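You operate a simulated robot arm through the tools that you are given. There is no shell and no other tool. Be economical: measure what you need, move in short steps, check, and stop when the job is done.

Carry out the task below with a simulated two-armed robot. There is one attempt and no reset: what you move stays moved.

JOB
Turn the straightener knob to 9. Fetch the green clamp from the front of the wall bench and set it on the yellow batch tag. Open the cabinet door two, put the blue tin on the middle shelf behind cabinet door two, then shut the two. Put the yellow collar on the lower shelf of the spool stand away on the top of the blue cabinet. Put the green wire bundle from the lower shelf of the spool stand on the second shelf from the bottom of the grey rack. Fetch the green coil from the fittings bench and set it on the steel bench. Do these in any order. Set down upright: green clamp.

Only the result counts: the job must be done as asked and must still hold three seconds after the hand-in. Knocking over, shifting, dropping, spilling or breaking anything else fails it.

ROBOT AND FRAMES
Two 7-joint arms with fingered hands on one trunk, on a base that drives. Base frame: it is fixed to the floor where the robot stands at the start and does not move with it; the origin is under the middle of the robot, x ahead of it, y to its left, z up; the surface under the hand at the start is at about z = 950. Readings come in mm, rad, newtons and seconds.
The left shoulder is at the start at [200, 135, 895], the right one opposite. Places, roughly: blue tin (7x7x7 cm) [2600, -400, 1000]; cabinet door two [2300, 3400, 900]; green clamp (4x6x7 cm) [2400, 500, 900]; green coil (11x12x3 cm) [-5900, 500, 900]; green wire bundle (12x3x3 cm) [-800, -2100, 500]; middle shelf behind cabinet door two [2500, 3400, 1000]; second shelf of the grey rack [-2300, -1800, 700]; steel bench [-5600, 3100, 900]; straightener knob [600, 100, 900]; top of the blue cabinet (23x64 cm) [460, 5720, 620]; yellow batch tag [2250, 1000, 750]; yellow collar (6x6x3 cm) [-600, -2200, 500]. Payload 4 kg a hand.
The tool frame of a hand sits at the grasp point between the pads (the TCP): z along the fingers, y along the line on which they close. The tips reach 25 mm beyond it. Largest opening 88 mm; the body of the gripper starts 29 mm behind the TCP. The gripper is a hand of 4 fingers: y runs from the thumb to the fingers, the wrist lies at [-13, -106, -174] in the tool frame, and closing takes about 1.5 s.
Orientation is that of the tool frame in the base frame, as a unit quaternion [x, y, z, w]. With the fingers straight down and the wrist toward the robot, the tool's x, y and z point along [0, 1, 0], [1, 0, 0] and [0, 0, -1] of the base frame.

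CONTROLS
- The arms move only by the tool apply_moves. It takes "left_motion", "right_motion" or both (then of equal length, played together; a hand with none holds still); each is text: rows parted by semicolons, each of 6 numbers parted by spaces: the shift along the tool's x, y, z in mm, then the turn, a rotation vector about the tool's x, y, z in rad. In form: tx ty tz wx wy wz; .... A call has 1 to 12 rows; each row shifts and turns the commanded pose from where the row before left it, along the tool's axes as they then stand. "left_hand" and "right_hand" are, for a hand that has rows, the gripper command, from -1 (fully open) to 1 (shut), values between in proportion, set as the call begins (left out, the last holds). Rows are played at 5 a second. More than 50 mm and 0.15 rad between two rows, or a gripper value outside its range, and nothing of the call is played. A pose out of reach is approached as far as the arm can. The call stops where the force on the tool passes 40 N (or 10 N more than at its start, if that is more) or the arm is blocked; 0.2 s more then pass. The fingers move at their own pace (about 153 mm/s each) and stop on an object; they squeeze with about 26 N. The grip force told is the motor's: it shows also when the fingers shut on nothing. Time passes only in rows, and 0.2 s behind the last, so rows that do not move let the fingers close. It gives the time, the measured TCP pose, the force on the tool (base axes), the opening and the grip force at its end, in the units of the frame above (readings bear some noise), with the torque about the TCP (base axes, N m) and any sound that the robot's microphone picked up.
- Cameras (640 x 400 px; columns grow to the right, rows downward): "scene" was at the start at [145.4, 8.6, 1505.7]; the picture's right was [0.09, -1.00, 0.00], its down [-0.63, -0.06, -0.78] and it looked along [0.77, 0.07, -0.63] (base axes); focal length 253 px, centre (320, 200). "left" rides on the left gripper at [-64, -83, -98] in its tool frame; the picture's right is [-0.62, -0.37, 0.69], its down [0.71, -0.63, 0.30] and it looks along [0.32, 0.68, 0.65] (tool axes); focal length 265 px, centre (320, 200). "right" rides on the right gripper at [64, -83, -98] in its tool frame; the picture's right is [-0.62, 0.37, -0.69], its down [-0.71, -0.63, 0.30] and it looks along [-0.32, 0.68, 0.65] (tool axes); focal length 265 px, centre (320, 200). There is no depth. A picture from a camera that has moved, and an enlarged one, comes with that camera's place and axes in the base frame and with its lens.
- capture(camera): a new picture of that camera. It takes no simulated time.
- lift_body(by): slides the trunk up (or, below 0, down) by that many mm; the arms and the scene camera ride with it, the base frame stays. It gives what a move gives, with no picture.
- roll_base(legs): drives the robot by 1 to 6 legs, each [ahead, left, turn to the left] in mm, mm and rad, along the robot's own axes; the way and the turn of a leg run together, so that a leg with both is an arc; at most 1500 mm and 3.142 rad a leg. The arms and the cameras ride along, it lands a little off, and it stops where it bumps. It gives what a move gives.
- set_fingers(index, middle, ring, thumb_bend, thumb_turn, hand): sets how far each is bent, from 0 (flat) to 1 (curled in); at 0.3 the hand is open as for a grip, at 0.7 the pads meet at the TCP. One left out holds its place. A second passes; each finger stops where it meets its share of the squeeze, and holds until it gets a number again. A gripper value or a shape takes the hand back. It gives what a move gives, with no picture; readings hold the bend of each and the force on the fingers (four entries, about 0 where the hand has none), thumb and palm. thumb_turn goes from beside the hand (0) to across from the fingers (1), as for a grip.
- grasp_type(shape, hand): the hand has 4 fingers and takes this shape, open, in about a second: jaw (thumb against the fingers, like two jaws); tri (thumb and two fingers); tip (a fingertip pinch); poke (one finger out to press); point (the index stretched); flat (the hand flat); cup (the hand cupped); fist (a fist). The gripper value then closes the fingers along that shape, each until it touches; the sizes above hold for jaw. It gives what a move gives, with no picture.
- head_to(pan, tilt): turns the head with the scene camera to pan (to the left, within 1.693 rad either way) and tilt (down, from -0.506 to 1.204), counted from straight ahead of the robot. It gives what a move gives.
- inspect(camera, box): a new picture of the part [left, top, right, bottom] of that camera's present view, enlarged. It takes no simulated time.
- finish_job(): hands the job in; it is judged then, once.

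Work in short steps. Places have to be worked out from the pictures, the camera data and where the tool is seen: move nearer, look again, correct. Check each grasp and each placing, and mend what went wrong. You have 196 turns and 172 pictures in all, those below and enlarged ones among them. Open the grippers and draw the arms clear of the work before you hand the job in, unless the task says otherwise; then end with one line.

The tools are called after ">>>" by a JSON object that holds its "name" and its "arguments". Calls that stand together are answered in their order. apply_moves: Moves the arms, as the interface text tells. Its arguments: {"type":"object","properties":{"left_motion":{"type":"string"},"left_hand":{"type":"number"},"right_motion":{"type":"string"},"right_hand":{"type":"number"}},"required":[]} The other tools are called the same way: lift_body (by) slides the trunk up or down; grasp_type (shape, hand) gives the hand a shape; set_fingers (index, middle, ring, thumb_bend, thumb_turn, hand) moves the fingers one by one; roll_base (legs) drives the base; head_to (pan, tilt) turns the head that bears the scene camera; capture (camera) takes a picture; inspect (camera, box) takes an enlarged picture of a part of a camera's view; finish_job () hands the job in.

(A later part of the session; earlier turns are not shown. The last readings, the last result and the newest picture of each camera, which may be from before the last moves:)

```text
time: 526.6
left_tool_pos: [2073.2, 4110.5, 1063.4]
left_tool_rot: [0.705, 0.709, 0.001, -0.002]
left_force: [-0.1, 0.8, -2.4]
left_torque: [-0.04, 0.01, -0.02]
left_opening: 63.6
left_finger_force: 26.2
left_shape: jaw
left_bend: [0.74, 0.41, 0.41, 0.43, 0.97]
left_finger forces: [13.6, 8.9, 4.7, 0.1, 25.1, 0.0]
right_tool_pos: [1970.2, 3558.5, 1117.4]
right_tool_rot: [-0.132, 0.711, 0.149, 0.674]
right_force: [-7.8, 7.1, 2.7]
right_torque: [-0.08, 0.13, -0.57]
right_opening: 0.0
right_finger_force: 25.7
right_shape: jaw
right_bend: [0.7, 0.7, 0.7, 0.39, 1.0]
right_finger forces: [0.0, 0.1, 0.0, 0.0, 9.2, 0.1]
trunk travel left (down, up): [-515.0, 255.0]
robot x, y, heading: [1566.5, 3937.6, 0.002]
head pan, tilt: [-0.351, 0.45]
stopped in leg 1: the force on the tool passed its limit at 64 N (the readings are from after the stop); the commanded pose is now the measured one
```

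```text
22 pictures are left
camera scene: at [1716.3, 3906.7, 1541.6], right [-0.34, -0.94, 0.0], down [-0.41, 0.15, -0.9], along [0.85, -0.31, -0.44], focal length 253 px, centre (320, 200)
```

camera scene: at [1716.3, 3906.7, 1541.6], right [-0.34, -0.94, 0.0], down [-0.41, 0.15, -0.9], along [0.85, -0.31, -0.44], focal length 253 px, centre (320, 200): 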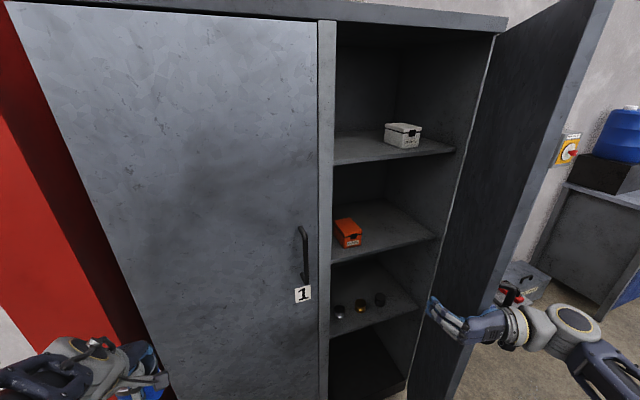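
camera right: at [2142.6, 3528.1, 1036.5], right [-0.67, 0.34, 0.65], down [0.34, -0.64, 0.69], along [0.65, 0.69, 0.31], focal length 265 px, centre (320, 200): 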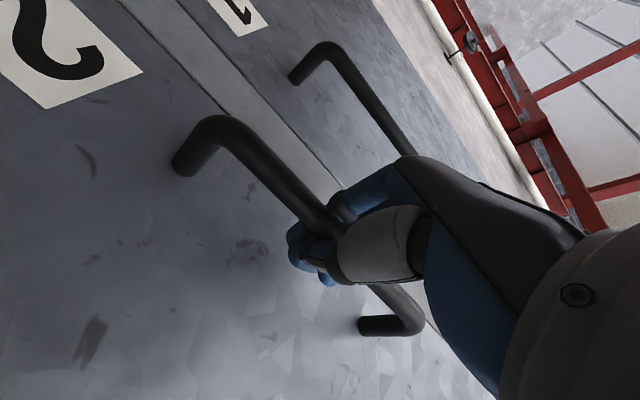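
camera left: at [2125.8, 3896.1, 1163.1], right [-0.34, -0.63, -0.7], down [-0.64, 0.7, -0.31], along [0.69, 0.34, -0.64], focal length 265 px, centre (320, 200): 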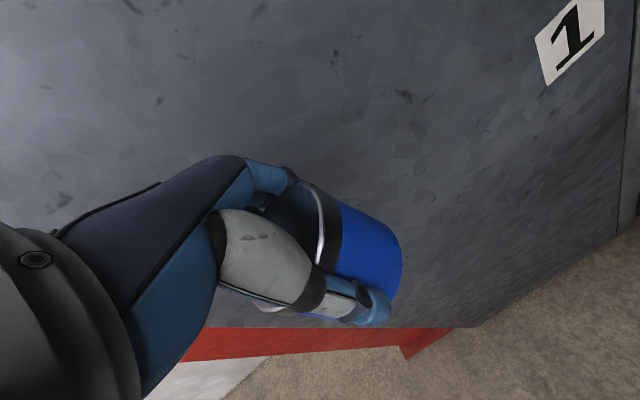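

The force direction shows the fist is butting the door's free edge (door at about 40°). I'll move further north, go past the edge, then sweep back.

>>> {"name": "roll_base", "arguments": {"legs": [[-60, 60, 0], [0, 75, 0], [110, 0, 0]]}}

>>> {"name": "roll_base", "arguments": {"legs": [[0, -90, 0], [0, -90, 0], [0, -90, 0], [0, -90, 0]]}}

>>> {"name": "capture", "arguments": {"camera": "scene"}}

```text
time: 529.2
left_tool_pos: [2125.3, 4244.3, 1063.7]
left_tool_rot: [0.706, 0.708, 0.001, -0.003]
left_force: [-0.3, 0.4, -2.2]
left_torque: [0.0, -0.02, 0.01]
left_opening: 63.9
left_finger_force: 25.9
left_shape: jaw
left_bend: [0.74, 0.41, 0.41, 0.43, 0.97]
left_finger forces: [13.6, 8.8, 4.7, 0.0, 25.0, 0.0]
right_tool_pos: [2016.9, 3691.4, 1118.8]
right_tool_rot: [-0.129, 0.712, 0.147, 0.674]
right_force: [0.3, 0.1, -0.3]
right_torque: [0.01, -0.02, -0.01]
right_opening: 0.0
right_finger_force: 26.1
right_shape: jaw
right_bend: [0.7, 0.7, 0.7, 0.39, 1.0]
right_finger forces: [0.0, 0.0, 0.0, 0.0, 0.0, 0.0]
trunk travel left (down, up): [-515.0, 255.0]
robot x, y, heading: [1618.7, 4071.7, 0.002]
head pan, tilt: [-0.351, 0.45]
stopped in leg 3: the robot was blocked; the commanded pose is now the measured one
```

```text
time: 529.9
left_tool_pos: [2123.2, 4238.5, 1062.9]
left_tool_rot: [0.705, 0.709, 0.0, -0.002]
left_force: [0.9, 0.3, -2.3]
left_torque: [-0.03, 0.01, 0.05]
left_opening: 63.9
left_finger_force: 26.4
left_shape: jaw
left_bend: [0.74, 0.41, 0.41, 0.43, 0.97]
left_finger forces: [13.5, 8.7, 4.7, 0.1, 25.0, 0.0]
right_tool_pos: [2013.6, 3687.1, 1117.8]
right_tool_rot: [-0.128, 0.712, 0.145, 0.675]
right_force: [1.4, 0.5, 0.0]
right_torque: [0.02, -0.02, 0.01]
right_opening: 0.1
right_finger_force: 25.9
right_shape: jaw
right_bend: [0.7, 0.7, 0.7, 0.39, 1.0]
right_finger forces: [0.0, 0.1, 0.0, 0.0, 0.0, 0.0]
trunk travel left (down, up): [-515.0, 255.0]
robot x, y, heading: [1619.3, 4067.2, -0.003]
head pan, tilt: [-0.351, 0.45]
stopped in leg 1: the robot was blocked; the commanded pose is now the measured one
```

```text
21 pictures are left
camera scene: at [1764.4, 4036.2, 1541.6], right [-0.35, -0.94, 0.0], down [-0.41, 0.15, -0.9], along [0.85, -0.31, -0.43], focal length 253 px, centre (320, 200)
```

scene: 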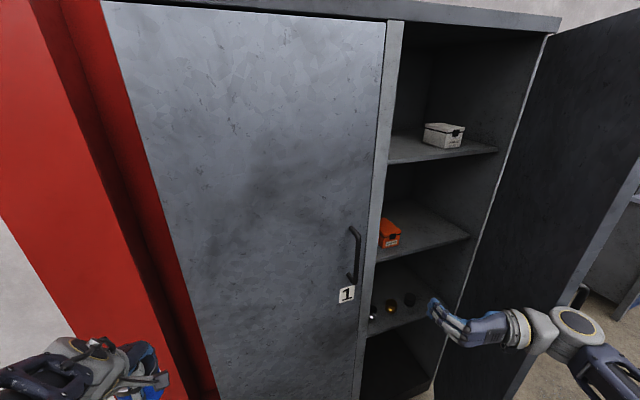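

The door is at about 51° and the wrist is jammed on its edge. I'll retract the left hand, go further north and deeper, then sweep again so the forearm pushes the inner side.

>>> {"name": "apply_moves", "arguments": {"left_motion": "0 -35 0 0 0 0;0 -35 0 0 0 0;0 -30 0 0 0 0"}}

>>> {"name": "roll_base", "arguments": {"legs": [[-20, 95, 0], [130, 0, 0], [0, -120, 0], [0, -120, 0], [0, -120, 0]]}}

>>> {"name": "capture", "arguments": {"camera": "scene"}}

```text
time: 530.7
left_tool_pos: [2063.9, 4243.1, 1087.9]
left_tool_rot: [0.719, 0.693, -0.044, -0.017]
left_force: [-0.5, 1.0, -2.5]
left_torque: [0.0, 0.04, -0.01]
left_opening: 64.0
left_finger_force: 25.7
left_shape: jaw
left_bend: [0.74, 0.41, 0.41, 0.43, 0.98]
left_finger forces: [13.6, 8.7, 4.9, 0.0, 25.0, 0.0]
left hand out of reach, approached as far as the arm can: row 1, 2, 3
right_tool_pos: [2014.2, 3687.0, 1116.8]
right_tool_rot: [-0.127, 0.712, 0.146, 0.675]
right_force: [-0.5, -0.6, -1.0]
right_torque: [0.01, 0.0, -0.01]
right_opening: 0.0
right_finger_force: 26.2
right_shape: jaw
right_bend: [0.7, 0.7, 0.7, 0.39, 1.0]
right_finger forces: [0.0, 0.1, 0.0, 0.0, 0.0, 0.1]
trunk travel left (down, up): [-515.0, 255.0]
robot x, y, heading: [1620.7, 4067.4, -0.004]
head pan, tilt: [-0.351, 0.45]
```

```text
time: 535.2
left_tool_pos: [2174.8, 3978.0, 1091.5]
left_tool_rot: [0.725, 0.688, -0.036, -0.014]
left_force: [-0.2, 0.2, -2.3]
left_torque: [-0.04, -0.02, 0.02]
left_opening: 63.7
left_finger_force: 26.4
left_shape: jaw
left_bend: [0.74, 0.41, 0.41, 0.43, 0.97]
left_finger forces: [13.5, 8.6, 4.8, 0.0, 24.9, 0.0]
right_tool_pos: [2123.0, 3426.8, 1116.7]
right_tool_rot: [-0.128, 0.712, 0.146, 0.675]
right_force: [0.2, 0.3, -0.4]
right_torque: [-0.03, -0.02, -0.01]
right_opening: 0.0
right_finger_force: 26.1
right_shape: jaw
right_bend: [0.7, 0.7, 0.7, 0.39, 1.0]
right_finger forces: [0.0, 0.0, 0.0, 0.0, 0.1, 0.0]
trunk travel left (down, up): [-515.0, 255.0]
robot x, y, heading: [1726.5, 3810.1, -0.001]
head pan, tilt: [-0.351, 0.45]
```

```text
20 pictures are left
camera scene: at [1874.9, 3778.2, 1541.6], right [-0.32, -0.95, 0.0], down [-0.41, 0.14, -0.9], along [0.85, -0.29, -0.44], focal length 253 px, centre (320, 200)
```

scene: 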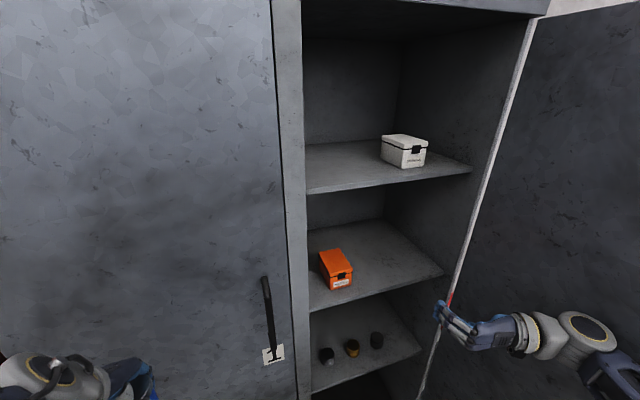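

The door is now swinging open past my arm. I'll push a bit more, then back out, move to the diagonal pose and look.

>>> {"name": "roll_base", "arguments": {"legs": [[0, -80, 0], [-130, 110, 0], [0, 0, -0.7]]}}

>>> {"name": "head_to", "arguments": {"pan": -0.1, "tilt": 0.45}}

>>> {"name": "capture", "arguments": {"camera": "scene"}}

```text
time: 539.2
left_tool_pos: [2045.7, 3678.6, 1089.9]
left_tool_rot: [0.918, 0.395, -0.028, -0.026]
left_force: [-0.8, 0.3, -1.3]
left_torque: [-0.03, 0.04, 0.0]
left_opening: 63.9
left_finger_force: 26.0
left_shape: jaw
left_bend: [0.74, 0.41, 0.41, 0.43, 0.98]
left_finger forces: [13.5, 8.7, 4.8, 0.1, 24.5, 0.0]
right_tool_pos: [1652.3, 3290.4, 1116.4]
right_tool_rot: [0.124, 0.713, -0.094, 0.684]
right_force: [0.1, 0.0, -0.2]
right_torque: [-0.01, -0.02, -0.02]
right_opening: 0.3
right_finger_force: 26.0
right_shape: jaw
right_bend: [0.7, 0.7, 0.7, 0.39, 1.0]
right_finger forces: [0.0, 0.0, 0.0, 0.0, 0.0, 0.0]
trunk travel left (down, up): [-515.0, 255.0]
robot x, y, heading: [1593.6, 3838.2, -0.708]
head pan, tilt: [-0.351, 0.45]
```

```text
time: 540.0
left_tool_pos: [2046.7, 3677.7, 1091.7]
left_tool_rot: [0.918, 0.394, -0.027, -0.026]
left_force: [0.5, 0.2, -1.8]
left_torque: [0.0, 0.01, -0.01]
left_opening: 64.0
left_finger_force: 25.4
left_shape: jaw
left_bend: [0.74, 0.41, 0.41, 0.43, 0.98]
left_finger forces: [13.3, 8.6, 4.8, 0.0, 24.6, 0.0]
right_tool_pos: [1652.4, 3290.0, 1116.4]
right_tool_rot: [0.124, 0.713, -0.095, 0.684]
right_force: [0.3, -0.3, -0.7]
right_torque: [0.01, 0.0, 0.01]
right_opening: 0.1
right_finger_force: 26.0
right_shape: jaw
right_bend: [0.7, 0.7, 0.7, 0.39, 1.0]
right_finger forces: [0.0, 0.0, 0.0, 0.0, 0.0, 0.0]
trunk travel left (down, up): [-515.0, 255.0]
robot x, y, heading: [1595.5, 3832.1, -0.702]
head pan, tilt: [-0.099, 0.45]
```

```text
19 pictures are left
camera scene: at [1704.0, 3730.6, 1541.6], right [-0.73, -0.68, 0.0], down [-0.3, 0.32, -0.9], along [0.61, -0.66, -0.44], focal length 253 px, centre (320, 200)
```

scene: 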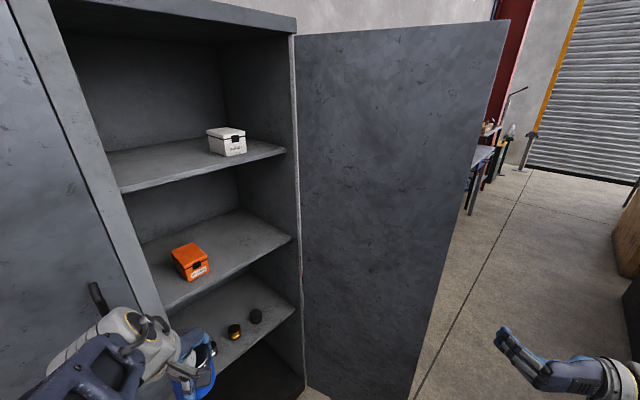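

The door is wide open. I'll level the left hand and extend it toward (2390, 3390) on the middle shelf.

>>> {"name": "apply_moves", "arguments": {"left_motion": "0 0 0 -0.069 0.029 0;3 44 4 0 0 0;3 44 4 0 0 0;3 44 4 0 0 0;3 44 4 0 0 0;3 44 4 0 0 0;3 44 4 0 0 0;3 44 2 0 0 0"}}

>>> {"name": "capture", "arguments": {"camera": "left"}}

>>> {"name": "capture", "arguments": {"camera": "scene"}}

```text
time: 541.8
left_tool_pos: [2290.6, 3478.8, 1077.5]
left_tool_rot: [0.919, 0.395, -0.001, 0.0]
left_force: [0.2, 0.4, -1.7]
left_torque: [-0.04, 0.03, -0.03]
left_opening: 63.6
left_finger_force: 26.2
left_shape: jaw
left_bend: [0.74, 0.41, 0.41, 0.43, 0.97]
left_finger forces: [13.3, 8.5, 4.9, 0.0, 24.4, 0.0]
left hand out of reach, approached as far as the arm can: row 1
right_tool_pos: [1652.9, 3290.6, 1117.4]
right_tool_rot: [0.125, 0.713, -0.093, 0.684]
right_force: [-0.2, 0.1, -0.1]
right_torque: [0.02, -0.01, -0.01]
right_opening: 0.0
right_finger_force: 26.1
right_shape: jaw
right_bend: [0.7, 0.7, 0.7, 0.39, 1.0]
right_finger forces: [0.0, 0.0, 0.1, 0.0, 0.0, 0.1]
trunk travel left (down, up): [-515.0, 255.0]
robot x, y, heading: [1594.0, 3837.5, -0.705]
head pan, tilt: [-0.099, 0.45]
```

```text
18 pictures are left
camera left: at [2184.9, 3490.8, 1175.4], right [-0.69, -0.2, -0.69], down [0.03, 0.95, -0.31], along [0.72, -0.24, -0.65], focal length 265 px, centre (320, 200)
```

left: 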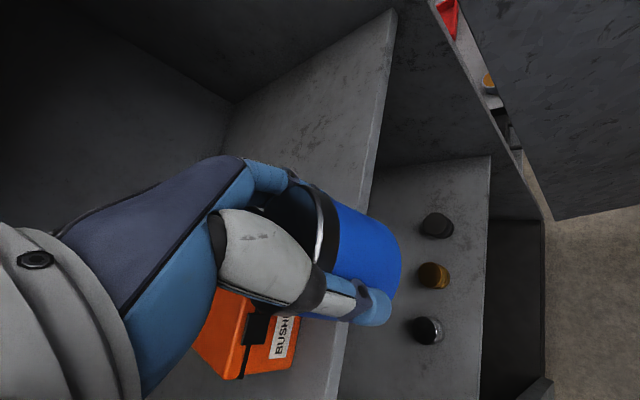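

```text
17 pictures are left
camera scene: at [1705.2, 3732.2, 1541.6], right [-0.72, -0.69, 0.0], down [-0.3, 0.31, -0.9], along [0.62, -0.65, -0.44], focal length 253 px, centre (320, 200)
```

scene: 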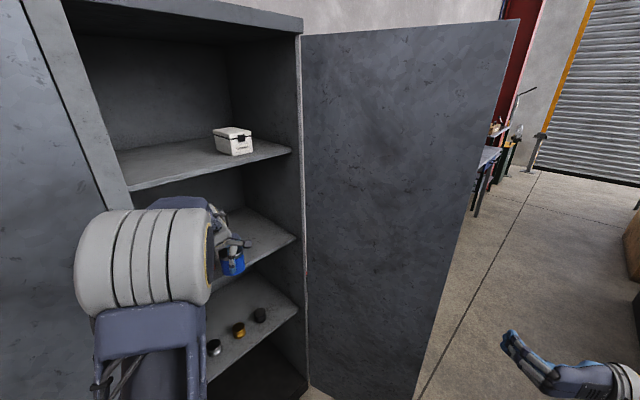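

I'll go deeper to about (2425, 3362), slightly lower, and then set down.

>>> {"name": "apply_moves", "arguments": {"left_motion": "2 30 20 0 0 0;2 45 0 0 0 0;2 45 0 0 0 0;2 45 0 0 0 0"}}

>>> {"name": "capture", "arguments": {"camera": "left"}}

```text
time: 542.8
left_tool_pos: [2414.3, 3373.7, 1055.8]
left_tool_rot: [0.918, 0.396, -0.002, 0.0]
left_force: [-0.8, 0.1, -1.4]
left_torque: [0.0, 0.02, 0.0]
left_opening: 63.6
left_finger_force: 26.3
left_shape: jaw
left_bend: [0.74, 0.41, 0.4, 0.43, 0.97]
left_finger forces: [12.8, 8.2, 4.9, 0.0, 23.5, 0.0]
right_tool_pos: [1651.5, 3290.6, 1116.9]
right_tool_rot: [0.125, 0.712, -0.094, 0.684]
right_force: [0.1, 0.4, 0.8]
right_torque: [0.02, 0.0, 0.0]
right_opening: 0.0
right_finger_force: 26.0
right_shape: jaw
right_bend: [0.7, 0.7, 0.7, 0.39, 1.0]
right_finger forces: [0.1, 0.1, 0.0, 0.1, 0.0, 0.1]
trunk travel left (down, up): [-515.0, 255.0]
robot x, y, heading: [1592.0, 3839.7, -0.704]
head pan, tilt: [-0.099, 0.45]
```

```text
16 pictures are left
camera left: at [2310.6, 3385.0, 1153.9], right [-0.7, -0.2, -0.69], down [0.03, 0.95, -0.31], along [0.72, -0.24, -0.66], focal length 265 px, centre (320, 200)
```

left: 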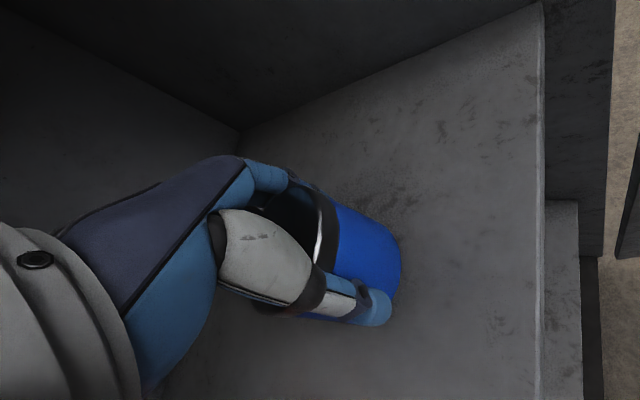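

The tin is over the clear part of the middle shelf. I'll lower until contact.

>>> {"name": "apply_moves", "arguments": {"left_motion": "0 0 6 0 0 0;0 0 6 0 0 0;0 0 6 0 0 0;0 0 6 0 0 0;0 0 6 0 0 0;0 0 6 0 0 0;0 0 6 0 0 0;0 0 6 0 0 0;0 0 6 0 0 0;0 0 6 0 0 0;0 0 6 0 0 0;0 0 6 0 0 0"}}

```text
time: 543.8
left_tool_pos: [2417.5, 3371.4, 1042.4]
left_tool_rot: [0.919, 0.394, 0.004, 0.009]
left_force: [-2.3, 0.2, 14.4]
left_torque: [-0.27, -0.34, -0.01]
left_opening: 62.7
left_finger_force: 25.9
left_shape: jaw
left_bend: [0.74, 0.4, 0.4, 0.44, 0.97]
left_finger forces: [15.0, 9.6, 4.9, 0.0, 29.1, 0.0]
right_tool_pos: [1651.4, 3289.5, 1116.4]
right_tool_rot: [0.125, 0.713, -0.095, 0.684]
right_force: [-0.2, -1.0, -0.9]
right_torque: [-0.02, -0.01, 0.01]
right_opening: 0.1
right_finger_force: 25.4
right_shape: jaw
right_bend: [0.7, 0.7, 0.7, 0.39, 1.0]
right_finger forces: [0.0, 0.1, 0.0, 0.1, 0.0, 0.1]
trunk travel left (down, up): [-515.0, 255.0]
robot x, y, heading: [1594.2, 3835.5, -0.707]
head pan, tilt: [-0.099, 0.45]
stopped in row 5 (left hand): the force on the tool passed its limit at 44 N (the readings are from after the stop); the commanded pose is now the measured one
```

The tin is on the shelf. There's too little headroom to lift straight off, so I'll open and slide the hand sideways off the tin, along its open jaw, with a slight rise.

>>> {"name": "apply_moves", "arguments": {"left_motion": "0 0 0 0 0 0;0 0 0 0 0 0;0 0 0 0 0 0;0 0 0 0 0 0;0 0 -8 0 0 0;-12 0 -2 0 0 0;-15 0 0 0 0 0;-15 0 0 0 0 0;-15 0 0 0 0 0;-15 0 0 0 0 0;-15 0 0 0 0 0;-10 0 0 0 0 0", "left_hand": -1}}

>>> {"name": "capture", "arguments": {"camera": "left"}}

```text
time: 546.4
left_tool_pos: [2350.2, 3300.9, 1050.1]
left_tool_rot: [0.919, 0.395, 0.001, 0.007]
left_force: [0.1, -0.1, -0.6]
left_torque: [-0.02, 0.01, 0.0]
left_opening: 87.9
left_finger_force: 0.1
left_shape: jaw
left_bend: [0.3, 0.3, 0.3, 0.3, 0.97]
left_finger forces: [0.0, 0.0, 0.1, 0.0, 0.1, 0.0]
right_tool_pos: [1651.4, 3290.3, 1115.7]
right_tool_rot: [0.125, 0.712, -0.094, 0.684]
right_force: [-0.3, 0.5, 0.3]
right_torque: [0.0, 0.01, -0.01]
right_opening: 0.0
right_finger_force: 26.3
right_shape: jaw
right_bend: [0.7, 0.7, 0.7, 0.39, 1.0]
right_finger forces: [0.1, 0.1, 0.0, 0.0, 0.0, 0.0]
trunk travel left (down, up): [-515.0, 255.0]
robot x, y, heading: [1592.9, 3834.4, -0.703]
head pan, tilt: [-0.099, 0.45]
```

```text
15 pictures are left
camera left: at [2244.3, 3312.7, 1146.1], right [-0.69, -0.2, -0.7], down [0.04, 0.95, -0.31], along [0.72, -0.24, -0.65], focal length 265 px, centre (320, 200)
```

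left: 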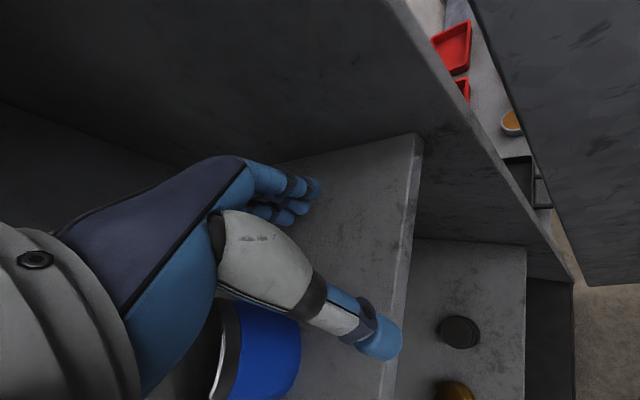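

The tin stands on the middle shelf. I'll retreat the left hand straight back along its axis and tuck it in.

>>> {"name": "apply_moves", "arguments": {"left_motion": "0 -45 0 0 0 0;0 -45 0 0 0 0;0 -45 0 0 0 0;0 -45 0 0 0 0;0 -45 0 0 0 0;0 -45 0 0 0 0;0 -45 0 0 0 0;0 -45 0 0 0 0;0 -45 0 0 0 0;0 -45 0 0 0 0;0 -45 0 0 0 0"}}

>>> {"name": "capture", "arguments": {"camera": "scene"}}

```text
time: 548.8
left_tool_pos: [2027.6, 3607.3, 1094.2]
left_tool_rot: [0.919, 0.395, 0.0, 0.005]
left_force: [0.7, -0.9, 0.5]
left_torque: [0.01, 0.01, 0.04]
left_opening: 87.7
left_finger_force: 0.0
left_shape: jaw
left_bend: [0.3, 0.3, 0.3, 0.3, 0.97]
left_finger forces: [0.1, 0.1, 0.1, 0.0, 0.0, 0.1]
left hand out of reach, approached as far as the arm can: row 9, 10, 11
right_tool_pos: [1652.3, 3289.9, 1116.7]
right_tool_rot: [0.125, 0.713, -0.095, 0.684]
right_force: [-0.1, -0.2, 1.3]
right_torque: [-0.04, -0.01, 0.01]
right_opening: 0.0
right_finger_force: 25.8
right_shape: jaw
right_bend: [0.7, 0.7, 0.7, 0.39, 1.0]
right_finger forces: [0.0, 0.1, 0.0, 0.0, 0.0, 0.1]
trunk travel left (down, up): [-515.0, 255.0]
robot x, y, heading: [1597.4, 3833.6, -0.703]
head pan, tilt: [-0.099, 0.45]
```

```text
14 pictures are left
camera scene: at [1705.5, 3731.8, 1541.5], right [-0.72, -0.69, 0.0], down [-0.3, 0.31, -0.9], along [0.62, -0.65, -0.44], focal length 253 px, centre (320, 200)
```

scene: 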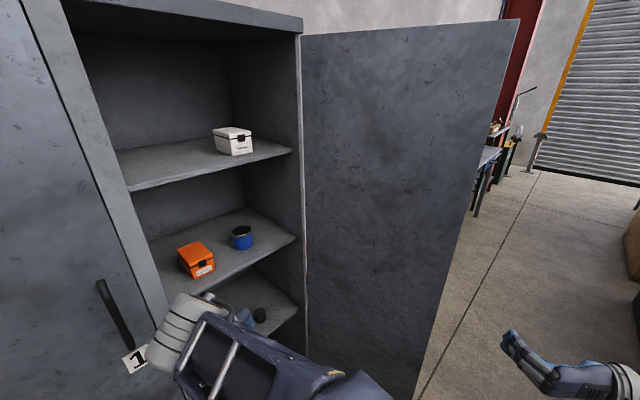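

The tin stands upright on the middle shelf beside the orange box. To shut the door I'll go around its free edge to the south side, keeping clear of it.

>>> {"name": "roll_base", "arguments": {"legs": [[-120, -100, 0], [0, 0, -0.5], [440, -172, 0], [440, -172, 0], [0, 0, 1.2]]}}

>>> {"name": "head_to", "arguments": {"pan": 0.35, "tilt": 0.45}}

>>> {"name": "capture", "arguments": {"camera": "scene"}}

```text
time: 559.4
left_tool_pos: [1915.3, 3001.4, 1093.1]
left_tool_rot: [0.729, 0.685, 0.002, 0.004]
left_force: [0.0, -0.1, -0.2]
left_torque: [-0.02, 0.05, -0.04]
left_opening: 87.7
left_finger_force: 0.0
left_shape: jaw
left_bend: [0.3, 0.3, 0.3, 0.3, 0.97]
left_finger forces: [0.0, 0.0, 0.0, 0.0, 0.0, 0.0]
right_tool_pos: [1829.8, 2516.5, 1116.4]
right_tool_rot: [-0.126, 0.713, 0.144, 0.674]
right_force: [0.2, -0.6, -0.4]
right_torque: [0.02, 0.03, 0.02]
right_opening: 0.0
right_finger_force: 26.2
right_shape: jaw
right_bend: [0.7, 0.7, 0.7, 0.39, 1.0]
right_finger forces: [0.1, 0.0, 0.1, 0.1, 0.0, 0.0]
trunk travel left (down, up): [-515.0, 255.0]
robot x, y, heading: [1437.9, 2896.8, -0.016]
head pan, tilt: [-0.099, 0.45]
```

```text
time: 560.3
left_tool_pos: [1915.2, 3001.3, 1093.5]
left_tool_rot: [0.729, 0.685, 0.003, 0.004]
left_force: [-1.2, -0.5, -0.3]
left_torque: [-0.03, 0.02, 0.01]
left_opening: 88.2
left_finger_force: 0.1
left_shape: jaw
left_bend: [0.3, 0.3, 0.3, 0.3, 0.97]
left_finger forces: [0.0, 0.0, 0.0, 0.0, 0.0, 0.2]
right_tool_pos: [1830.8, 2517.8, 1116.3]
right_tool_rot: [-0.125, 0.713, 0.145, 0.675]
right_force: [-0.2, 0.7, -0.3]
right_torque: [0.02, -0.01, 0.02]
right_opening: 0.0
right_finger_force: 25.8
right_shape: jaw
right_bend: [0.7, 0.7, 0.7, 0.39, 1.0]
right_finger forces: [0.1, 0.1, 0.0, 0.0, 0.0, 0.0]
trunk travel left (down, up): [-515.0, 255.0]
robot x, y, heading: [1434.3, 2896.6, -0.007]
head pan, tilt: [0.351, 0.45]
```

```text
13 pictures are left
camera scene: at [1582.6, 2930.5, 1541.6], right [0.34, -0.94, 0.0], down [-0.41, -0.15, -0.9], along [0.85, 0.3, -0.44], focal length 253 px, centre (320, 200)
```

scene: 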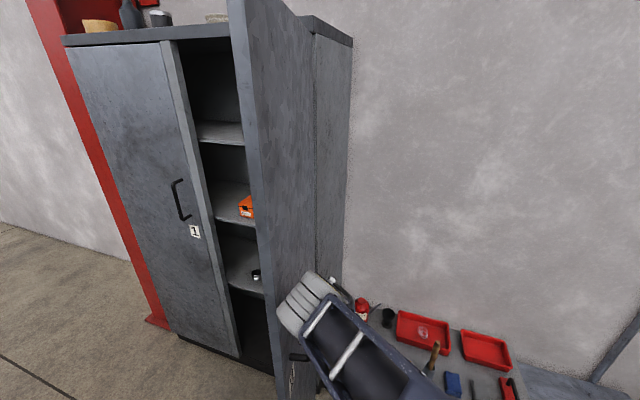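

I'm on the door's outer side. I'll close the left hand and push the door toward shut by strafing left in short legs.

>>> {"name": "apply_moves", "arguments": {"left_motion": "0 0 0 0 0 0;0 0 0 0 0 0;0 0 0 0 0 0;0 0 0 0 0 0;0 0 0 0 0 0", "left_hand": 1}}

>>> {"name": "roll_base", "arguments": {"legs": [[0, 60, 0], [0, 60, 0], [0, 80, 0], [0, 80, 0], [0, 80, 0], [0, 80, 0]]}}

>>> {"name": "capture", "arguments": {"camera": "scene"}}

```text
time: 561.5
left_tool_pos: [1914.8, 2999.8, 1093.7]
left_tool_rot: [0.729, 0.685, 0.003, 0.005]
left_force: [-0.3, -0.4, 0.2]
left_torque: [0.0, 0.0, 0.0]
left_opening: 0.3
left_finger_force: 26.0
left_shape: jaw
left_bend: [0.7, 0.7, 0.7, 0.37, 1.0]
left_finger forces: [0.0, 0.0, 0.1, 0.0, 0.0, 0.0]
right_tool_pos: [1829.7, 2516.7, 1116.5]
right_tool_rot: [-0.126, 0.712, 0.145, 0.675]
right_force: [0.4, 0.3, -0.8]
right_torque: [0.0, -0.03, -0.03]
right_opening: 0.0
right_finger_force: 26.3
right_shape: jaw
right_bend: [0.7, 0.7, 0.7, 0.39, 1.0]
right_finger forces: [0.0, 0.0, 0.0, 0.1, 0.0, 0.1]
trunk travel left (down, up): [-515.0, 255.0]
robot x, y, heading: [1433.7, 2899.5, -0.003]
head pan, tilt: [0.351, 0.45]
```

```text
time: 565.7
left_tool_pos: [1915.7, 3443.9, 1093.6]
left_tool_rot: [0.727, 0.687, 0.002, 0.005]
left_force: [0.5, 1.0, -0.4]
left_torque: [0.0, 0.04, 0.01]
left_opening: 0.0
left_finger_force: 25.8
left_shape: jaw
left_bend: [0.7, 0.7, 0.7, 0.37, 1.0]
left_finger forces: [0.0, 0.0, 0.0, 0.0, 0.0, 0.1]
right_tool_pos: [1833.8, 2958.5, 1117.0]
right_tool_rot: [-0.128, 0.712, 0.147, 0.674]
right_force: [-0.2, 0.4, 0.0]
right_torque: [0.03, -0.02, -0.03]
right_opening: 0.0
right_finger_force: 26.2
right_shape: jaw
right_bend: [0.7, 0.7, 0.7, 0.39, 1.0]
right_finger forces: [0.0, 0.1, 0.1, 0.0, 0.1, 0.1]
trunk travel left (down, up): [-515.0, 255.0]
robot x, y, heading: [1439.2, 3343.5, 0.002]
head pan, tilt: [0.351, 0.45]
```

```text
12 pictures are left
camera scene: at [1584.4, 3371.3, 1541.6], right [0.34, -0.94, 0.0], down [-0.41, -0.15, -0.9], along [0.85, 0.31, -0.44], focal length 253 px, centre (320, 200)
```

scene: 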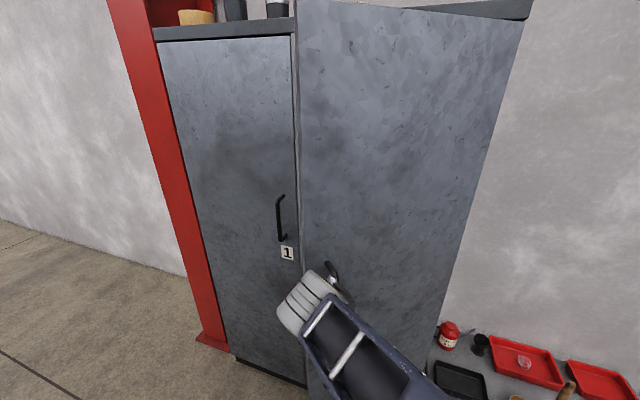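

The door is at about 45°. I'll push it forward to shut with the left hand.

>>> {"name": "roll_base", "arguments": {"legs": [[90, 25, 0], [90, 25, 0], [70, 0, 0], [40, 0, 0], [30, 0, 0]]}}

>>> {"name": "capture", "arguments": {"camera": "scene"}}

```text
time: 569.1
left_tool_pos: [2238.8, 3492.2, 1093.3]
left_tool_rot: [0.727, 0.687, 0.003, 0.005]
left_force: [0.3, -0.3, 0.4]
left_torque: [0.03, 0.03, -0.02]
left_opening: 0.3
left_finger_force: 25.9
left_shape: jaw
left_bend: [0.7, 0.7, 0.7, 0.37, 1.0]
left_finger forces: [0.0, 0.1, 0.0, 0.0, 0.0, 0.0]
right_tool_pos: [2155.4, 3007.7, 1116.0]
right_tool_rot: [-0.128, 0.712, 0.147, 0.675]
right_force: [0.6, 0.3, 0.0]
right_torque: [0.02, 0.01, 0.0]
right_opening: 0.0
right_finger_force: 25.7
right_shape: jaw
right_bend: [0.7, 0.7, 0.7, 0.39, 1.0]
right_finger forces: [0.0, 0.0, 0.0, 0.1, 0.0, 0.0]
trunk travel left (down, up): [-515.0, 255.0]
robot x, y, heading: [1760.9, 3387.5, -0.005]
head pan, tilt: [0.351, 0.45]
```

```text
11 pictures are left
camera scene: at [1905.6, 3420.4, 1541.6], right [0.34, -0.94, 0.0], down [-0.41, -0.15, -0.9], along [0.85, 0.31, -0.44], focal length 253 px, centre (320, 200)
```

scene: 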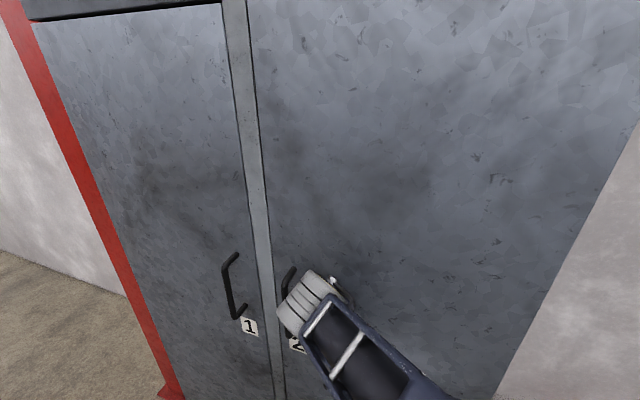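

It looks shut or nearly so. I'll press forward slightly more to be sure.

>>> {"name": "apply_moves", "arguments": {"left_motion": "0 8 0 0 0 0;0 8 0 0 0 0;0 8 0 0 0 0;0 8 0 0 0 0;0 6 0 0 0 0"}}

>>> {"name": "roll_base", "arguments": {"legs": [[-250, 0, 0]]}}

>>> {"name": "capture", "arguments": {"camera": "scene"}}

```text
time: 569.6
left_tool_pos: [2245.0, 3492.8, 1093.3]
left_tool_rot: [0.727, 0.687, -0.001, 0.003]
left_force: [-26.4, -0.4, 4.7]
left_torque: [0.1, -1.51, 0.15]
left_opening: 0.0
left_finger_force: 26.0
left_shape: jaw
left_bend: [0.7, 0.7, 0.7, 0.37, 1.0]
left_finger forces: [0.1, 25.9, 0.0, 0.0, 0.0, 0.0]
right_tool_pos: [2153.6, 3009.1, 1116.5]
right_tool_rot: [-0.126, 0.712, 0.146, 0.675]
right_force: [-0.1, -0.4, 0.9]
right_torque: [-0.03, 0.01, 0.01]
right_opening: 0.0
right_finger_force: 26.2
right_shape: jaw
right_bend: [0.7, 0.7, 0.7, 0.39, 1.0]
right_finger forces: [0.0, 0.0, 0.0, 0.0, 0.0, 0.0]
trunk travel left (down, up): [-515.0, 255.0]
robot x, y, heading: [1760.9, 3391.3, -0.006]
head pan, tilt: [0.351, 0.45]
stopped in row 2 (left hand): the force on the tool passed its limit at 60 N (the readings are from after the stop); the commanded pose is now the measured one
```

```text
time: 571.4
left_tool_pos: [1992.3, 3492.3, 1092.5]
left_tool_rot: [0.727, 0.686, 0.001, 0.003]
left_force: [0.6, -0.3, -0.2]
left_torque: [-0.01, -0.02, 0.01]
left_opening: 0.0
left_finger_force: 25.7
left_shape: jaw
left_bend: [0.7, 0.7, 0.7, 0.37, 1.0]
left_finger forces: [0.0, 0.0, 0.0, 0.1, 0.0, 0.1]
right_tool_pos: [1898.3, 3008.8, 1116.0]
right_tool_rot: [-0.127, 0.712, 0.146, 0.675]
right_force: [-0.8, -0.8, -0.7]
right_torque: [0.01, 0.0, -0.01]
right_opening: 0.3
right_finger_force: 26.5
right_shape: jaw
right_bend: [0.7, 0.7, 0.7, 0.39, 1.0]
right_finger forces: [0.0, 0.0, 0.1, 0.1, 0.1, 0.0]
trunk travel left (down, up): [-515.0, 255.0]
robot x, y, heading: [1505.1, 3386.4, -0.006]
head pan, tilt: [0.351, 0.45]
```

```text
10 pictures are left
camera scene: at [1651.2, 3421.0, 1541.6], right [0.34, -0.94, 0.0], down [-0.41, -0.15, -0.9], along [0.85, 0.31, -0.44], focal length 253 px, centre (320, 200)
```

scene: 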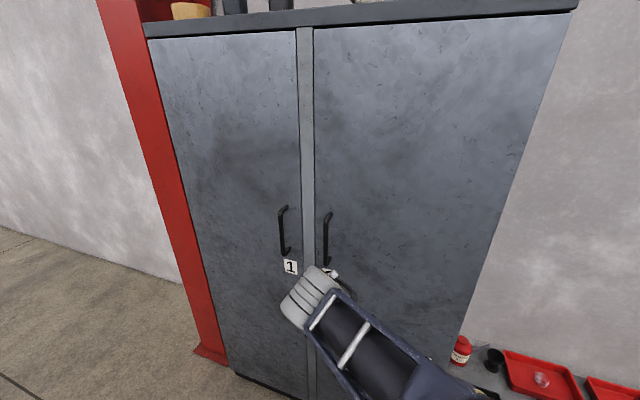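

The door is shut. The last job is the clamp, seen earlier near (2352, 513), with the yellow tag near (2268, 984). I'll strafe south along the aisle and take a look.

>>> {"name": "roll_base", "arguments": {"legs": [[0, -1490, 0.006], [0, -1490, 0], [140, -30, 0]]}}

>>> {"name": "apply_moves", "arguments": {"left_motion": "0 40 0 0 0 0;0 40 0 0 0 0;0 40 0 0 0 0", "left_hand": -1}}

>>> {"name": "head_to", "arguments": {"pan": 0.35, "tilt": 0.6}}

>>> {"name": "capture", "arguments": {"camera": "scene"}}

>>> {"name": "capture", "arguments": {"camera": "left"}}

```text
time: 586.8
left_tool_pos: [2116.2, 465.2, 1093.4]
left_tool_rot: [0.729, 0.684, 0.0, 0.003]
left_force: [-0.6, 0.4, -0.2]
left_torque: [0.01, 0.01, 0.01]
left_opening: 0.1
left_finger_force: 26.1
left_shape: jaw
left_bend: [0.7, 0.7, 0.7, 0.37, 1.0]
left_finger forces: [0.0, 0.1, 0.0, 0.1, 0.0, 0.0]
right_tool_pos: [2022.3, -18.5, 1116.1]
right_tool_rot: [-0.127, 0.712, 0.146, 0.675]
right_force: [-0.7, 0.4, -0.5]
right_torque: [0.03, -0.02, -0.02]
right_opening: 0.0
right_finger_force: 25.8
right_shape: jaw
right_bend: [0.7, 0.7, 0.7, 0.39, 1.0]
right_finger forces: [0.1, 0.0, 0.0, 0.1, 0.0, 0.1]
trunk travel left (down, up): [-515.0, 255.0]
robot x, y, heading: [1624.0, 362.6, -0.006]
head pan, tilt: [0.351, 0.45]
```

```text
time: 587.6
left_tool_pos: [2234.7, 458.5, 1098.3]
left_tool_rot: [0.728, 0.685, 0.0, 0.004]
left_force: [0.7, 1.0, 0.0]
left_torque: [0.0, 0.01, 0.01]
left_opening: 87.5
left_finger_force: 0.1
left_shape: jaw
left_bend: [0.3, 0.3, 0.3, 0.3, 0.98]
left_finger forces: [0.1, 0.1, 0.1, 0.0, 0.0, 0.0]
right_tool_pos: [2021.9, -18.8, 1115.6]
right_tool_rot: [-0.126, 0.713, 0.146, 0.675]
right_force: [-0.2, -0.8, -0.1]
right_torque: [-0.02, 0.03, 0.01]
right_opening: 0.0
right_finger_force: 26.1
right_shape: jaw
right_bend: [0.7, 0.7, 0.7, 0.39, 1.0]
right_finger forces: [0.0, 0.0, 0.0, 0.0, 0.0, 0.1]
trunk travel left (down, up): [-515.0, 255.0]
robot x, y, heading: [1628.2, 362.5, -0.006]
head pan, tilt: [0.351, 0.45]
```

```text
time: 588.3
left_tool_pos: [2233.7, 459.1, 1098.0]
left_tool_rot: [0.729, 0.685, 0.001, 0.003]
left_force: [-0.4, 0.8, 0.7]
left_torque: [-0.01, 0.01, 0.0]
left_opening: 87.3
left_finger_force: 0.0
left_shape: jaw
left_bend: [0.3, 0.3, 0.3, 0.3, 0.98]
left_finger forces: [0.0, 0.1, 0.0, 0.0, 0.0, 0.0]
right_tool_pos: [2021.4, -19.7, 1116.4]
right_tool_rot: [-0.127, 0.713, 0.145, 0.675]
right_force: [0.3, -0.1, -0.6]
right_torque: [-0.05, -0.01, -0.03]
right_opening: 0.0
right_finger_force: 26.4
right_shape: jaw
right_bend: [0.7, 0.7, 0.7, 0.39, 1.0]
right_finger forces: [0.0, 0.1, 0.0, 0.1, 0.1, 0.1]
trunk travel left (down, up): [-515.0, 255.0]
robot x, y, heading: [1627.6, 365.1, -0.002]
head pan, tilt: [0.351, 0.6]
```

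```text
9 pictures are left
camera scene: at [1770.9, 393.7, 1528.1], right [0.34, -0.94, 0.0], down [-0.53, -0.19, -0.83], along [0.78, 0.28, -0.56], focal length 253 px, centre (320, 200)
```

scene: 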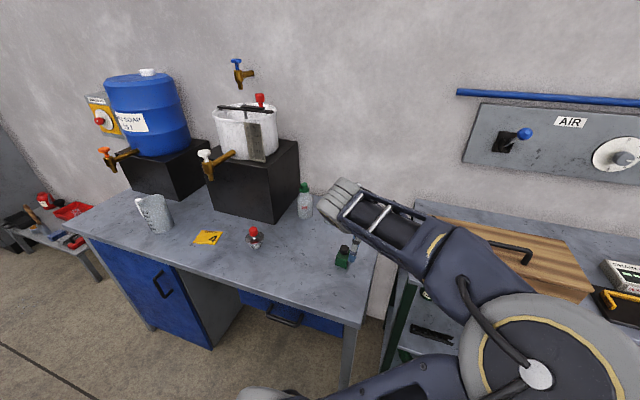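

```text
8 pictures are left
camera left: at [2145.6, 400.9, 1195.1], right [-0.4, -0.6, -0.69], down [-0.58, 0.75, -0.31], along [0.71, 0.28, -0.65], focal length 265 px, centre (320, 200)
```

left: 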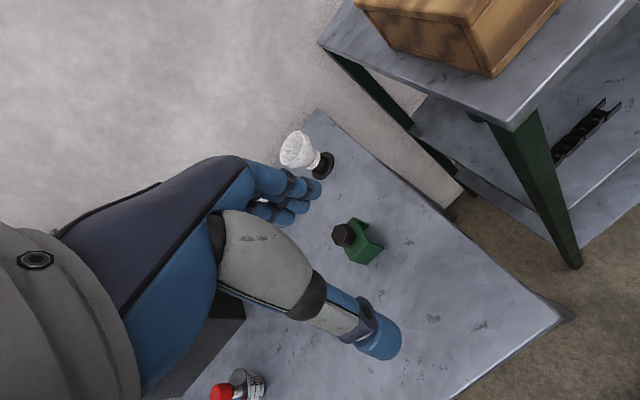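

Triangulated: clamp at about (2376, 526, 870) and tag at about (2320, 1070) on the bench top (z ≈ 840). I'll move over the clamp.

>>> {"name": "apply_moves", "arguments": {"left_motion": "19 34 0 0 0 0;19 34 0 0 0 0;19 35 0 0 0 0;19 35 0 0 0 0;0 0 45 0 0 0;0 0 45 0 0 0;0 0 45 0 0 0"}}

>>> {"name": "capture", "arguments": {"camera": "left"}}

```text
time: 589.9
left_tool_pos: [2375.6, 524.4, 959.4]
left_tool_rot: [0.729, 0.684, 0.001, 0.003]
left_force: [-0.6, 0.1, 0.5]
left_torque: [0.0, 0.01, -0.02]
left_opening: 87.8
left_finger_force: 0.1
left_shape: jaw
left_bend: [0.3, 0.3, 0.3, 0.3, 0.98]
left_finger forces: [0.0, 0.0, 0.0, 0.0, 0.0, 0.0]
right_tool_pos: [2021.5, -18.6, 1116.2]
right_tool_rot: [-0.126, 0.712, 0.145, 0.675]
right_force: [-0.8, -0.4, 0.0]
right_torque: [0.01, -0.02, -0.01]
right_opening: 0.0
right_finger_force: 25.8
right_shape: jaw
right_bend: [0.7, 0.7, 0.7, 0.39, 1.0]
right_finger forces: [0.0, 0.0, 0.0, 0.1, 0.0, 0.0]
trunk travel left (down, up): [-515.0, 255.0]
robot x, y, heading: [1626.7, 364.9, -0.008]
head pan, tilt: [0.351, 0.6]
```

```text
7 pictures are left
camera left: at [2287.3, 467.3, 1057.1], right [-0.4, -0.6, -0.69], down [-0.58, 0.75, -0.31], along [0.71, 0.28, -0.65], focal length 265 px, centre (320, 200)
```

left: 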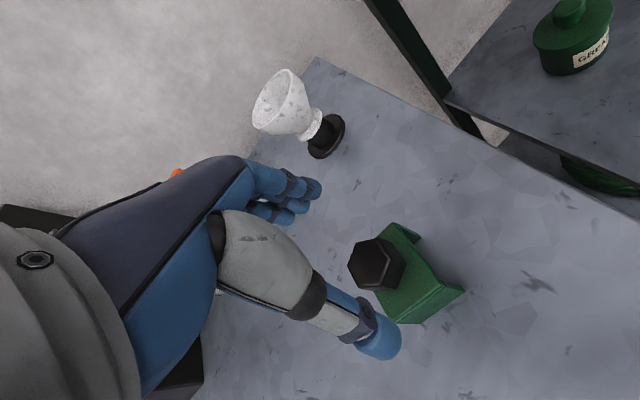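

The clamp body spans x ≈ 2337–2402, centred at about (2369, 522). I'll shift back 6 mm and descend.

>>> {"name": "apply_moves", "arguments": {"left_motion": "-2 -6 20 0 0 0;0 0 20 0 0 0;0 0 20 0 0 0;0 0 15 0 0 0"}}

>>> {"name": "capture", "arguments": {"camera": "left"}}

```text
time: 590.9
left_tool_pos: [2372.0, 524.0, 884.4]
left_tool_rot: [0.729, 0.685, 0.001, 0.004]
left_force: [-1.8, 0.8, 6.2]
left_torque: [0.02, -0.2, 0.0]
left_opening: 87.3
left_finger_force: 0.1
left_shape: jaw
left_bend: [0.3, 0.3, 0.3, 0.3, 0.97]
left_finger forces: [0.0, 4.0, 0.0, 0.0, 1.5, 0.1]
right_tool_pos: [2021.9, -18.9, 1116.8]
right_tool_rot: [-0.126, 0.712, 0.146, 0.675]
right_force: [-0.2, -0.4, 0.4]
right_torque: [0.01, 0.06, 0.0]
right_opening: 0.2
right_finger_force: 26.3
right_shape: jaw
right_bend: [0.7, 0.7, 0.7, 0.39, 1.0]
right_finger forces: [0.0, 0.0, 0.0, 0.0, 0.1, 0.0]
trunk travel left (down, up): [-515.0, 255.0]
robot x, y, heading: [1626.7, 365.2, -0.006]
head pan, tilt: [0.351, 0.6]
```

```text
6 pictures are left
camera left: at [2284.0, 466.0, 982.4], right [-0.4, -0.6, -0.69], down [-0.58, 0.75, -0.31], along [0.71, 0.28, -0.65], focal length 265 px, centre (320, 200)
```

left: 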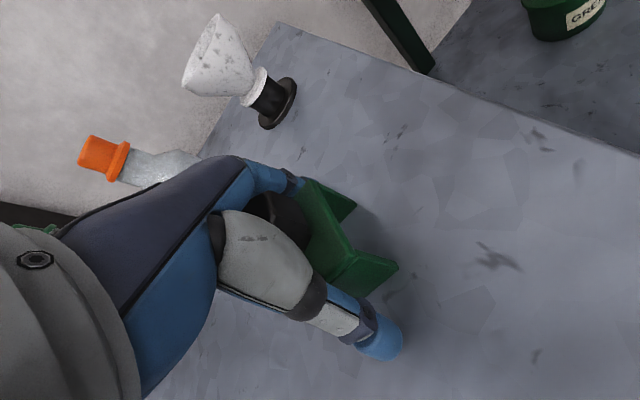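

Light contact on both sides, so I'll close and lift a little.

>>> {"name": "apply_moves", "arguments": {"left_motion": "0 0 0 0 0 0;0 0 0 0 0 0;0 0 0 0 0 0;0 0 0 0 0 0;0 0 0 0 0 0;0 0 -10 0 0 0;0 0 -30 0 0 0;0 0 -40 0 0 0;0 0 -40 0 0 0", "left_hand": 1}}

>>> {"name": "capture", "arguments": {"camera": "left"}}

```text
time: 592.9
left_tool_pos: [2373.9, 525.8, 1002.0]
left_tool_rot: [0.728, 0.685, 0.001, 0.003]
left_force: [0.2, -0.5, -1.8]
left_torque: [-0.02, 0.03, -0.01]
left_opening: 46.3
left_finger_force: 26.2
left_shape: jaw
left_bend: [0.74, 0.44, 0.49, 0.65, 1.0]
left_finger forces: [17.2, 5.7, 0.0, 0.0, 22.9, 0.1]
right_tool_pos: [2022.1, -19.0, 1116.8]
right_tool_rot: [-0.126, 0.711, 0.145, 0.676]
right_force: [0.2, 0.6, -0.5]
right_torque: [-0.01, 0.01, 0.02]
right_opening: 0.1
right_finger_force: 25.6
right_shape: jaw
right_bend: [0.7, 0.7, 0.7, 0.39, 1.0]
right_finger forces: [0.0, 0.1, 0.1, 0.0, 0.0, 0.0]
trunk travel left (down, up): [-515.0, 255.0]
robot x, y, heading: [1627.9, 362.7, -0.007]
head pan, tilt: [0.351, 0.6]
```

```text
5 pictures are left
camera left: at [2284.9, 467.8, 1100.2], right [-0.4, -0.6, -0.69], down [-0.58, 0.75, -0.31], along [0.71, 0.28, -0.65], focal length 265 px, centre (320, 200)
```

left: 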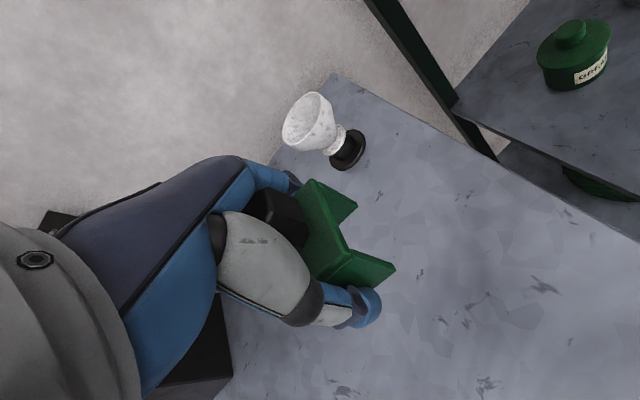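

The clamp is held upright. I'll back off 54 mm and strafe north to near the tag, then check.

>>> {"name": "roll_base", "arguments": {"legs": [[-54, 0, 0.007], [0, 470, 0]]}}

>>> {"name": "capture", "arguments": {"camera": "left"}}

>>> {"name": "capture", "arguments": {"camera": "scene"}}

```text
time: 596.3
left_tool_pos: [2317.8, 1003.2, 1002.1]
left_tool_rot: [0.727, 0.687, 0.0, 0.003]
left_force: [-0.1, -0.3, -2.3]
left_torque: [-0.02, 0.02, 0.02]
left_opening: 46.1
left_finger_force: 26.2
left_shape: jaw
left_bend: [0.74, 0.44, 0.49, 0.65, 1.0]
left_finger forces: [17.3, 5.7, 0.1, 0.0, 23.0, 0.0]
right_tool_pos: [1970.5, 457.0, 1116.9]
right_tool_rot: [-0.128, 0.712, 0.147, 0.674]
right_force: [-0.9, 0.2, -0.1]
right_torque: [-0.01, 0.04, 0.02]
right_opening: 0.0
right_finger_force: 26.0
right_shape: jaw
right_bend: [0.7, 0.7, 0.7, 0.39, 1.0]
right_finger forces: [0.0, 0.0, 0.1, 0.0, 0.0, 0.0]
trunk travel left (down, up): [-515.0, 255.0]
robot x, y, heading: [1570.6, 834.9, 0.001]
head pan, tilt: [0.351, 0.6]
```

```text
4 pictures are left
camera left: at [2230.4, 944.2, 1100.0], right [-0.4, -0.6, -0.69], down [-0.59, 0.75, -0.31], along [0.7, 0.28, -0.65], focal length 265 px, centre (320, 200)
```

left: 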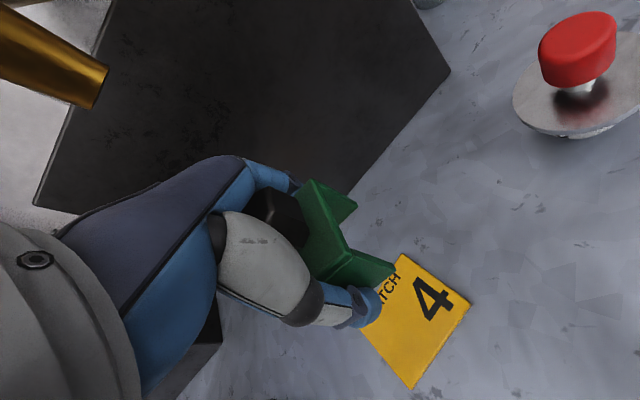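

```text
3 pictures are left
camera scene: at [1717.0, 866.8, 1528.0], right [0.34, -0.94, 0.0], down [-0.53, -0.19, -0.83], along [0.77, 0.28, -0.56], focal length 253 px, centre (320, 200)
```

scene: 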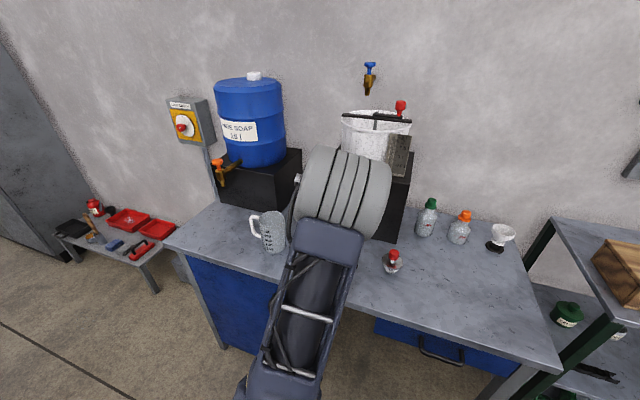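

The tag's centre is at about (2309, 1050). I'll shift the clamp over it and lower until contact.

>>> {"name": "apply_moves", "arguments": {"left_motion": "23 -6 20 0 0 0;24 -6 20 0 0 0;0 0 30 0 0 0;0 0 25 0 0 0"}}

>>> {"name": "capture", "arguments": {"camera": "left"}}

```text
time: 597.3
left_tool_pos: [2309.9, 1051.2, 906.9]
left_tool_rot: [0.727, 0.687, 0.0, 0.003]
left_force: [0.8, 0.4, -1.9]
left_torque: [0.02, -0.01, -0.03]
left_opening: 46.3
left_finger_force: 26.2
left_shape: jaw
left_bend: [0.74, 0.44, 0.49, 0.65, 1.0]
left_finger forces: [17.2, 5.4, 0.1, 0.0, 22.9, 0.1]
right_tool_pos: [1971.0, 456.1, 1115.7]
right_tool_rot: [-0.128, 0.712, 0.147, 0.675]
right_force: [0.4, 0.0, -0.1]
right_torque: [0.0, -0.03, -0.01]
right_opening: 0.0
right_finger_force: 26.3
right_shape: jaw
right_bend: [0.7, 0.7, 0.7, 0.39, 1.0]
right_finger forces: [0.1, 0.1, 0.0, 0.0, 0.0, 0.0]
trunk travel left (down, up): [-515.0, 255.0]
robot x, y, heading: [1574.6, 836.8, 0.002]
head pan, tilt: [0.351, 0.6]
```

```text
2 pictures are left
camera left: at [2221.9, 992.7, 1004.9], right [-0.4, -0.6, -0.69], down [-0.59, 0.75, -0.31], along [0.7, 0.28, -0.65], focal length 265 px, centre (320, 200)
```

left: 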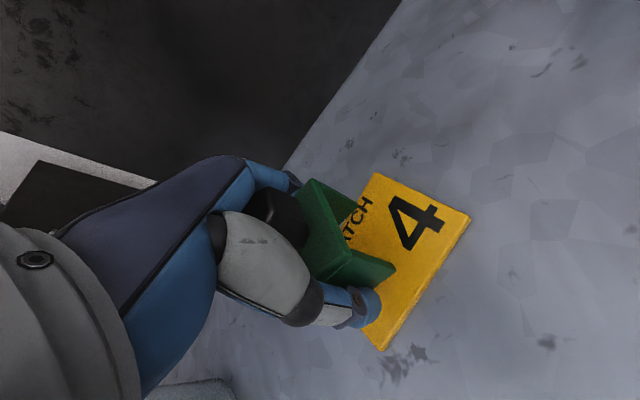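

The clamp is centred over the tag, so I'll lower gently to contact.

>>> {"name": "apply_moves", "arguments": {"left_motion": "2 4 6 0 0 0;0 0 5 0 0 0;0 0 4 0 0 0;0 0 3 0 0 0;0 0 3 0 0 0;0 0 3 0 0 0;0 0 3 0 0 0"}}

```text
time: 598.6
left_tool_pos: [2317.3, 1051.4, 889.3]
left_tool_rot: [0.726, 0.688, 0.005, 0.008]
left_force: [-2.6, 0.6, 17.4]
left_torque: [0.01, 0.72, 0.0]
left_opening: 46.0
left_finger_force: 26.0
left_shape: jaw
left_bend: [0.74, 0.45, 0.49, 0.65, 1.0]
left_finger forces: [15.4, 4.7, 0.0, 0.0, 37.7, 0.1]
right_tool_pos: [1970.4, 455.9, 1116.3]
right_tool_rot: [-0.128, 0.712, 0.148, 0.674]
right_force: [-0.6, -0.5, 0.9]
right_torque: [0.0, 0.0, 0.03]
right_opening: 0.1
right_finger_force: 26.7
right_shape: jaw
right_bend: [0.7, 0.7, 0.7, 0.39, 1.0]
right_finger forces: [0.1, 0.0, 0.0, 0.0, 0.0, 0.1]
trunk travel left (down, up): [-515.0, 255.0]
robot x, y, heading: [1574.5, 836.9, -0.001]
head pan, tilt: [0.351, 0.6]
stopped in row 6 (left hand): the force on the tool passed its limit at 44 N (the readings are from after the stop); the commanded pose is now the measured one
```

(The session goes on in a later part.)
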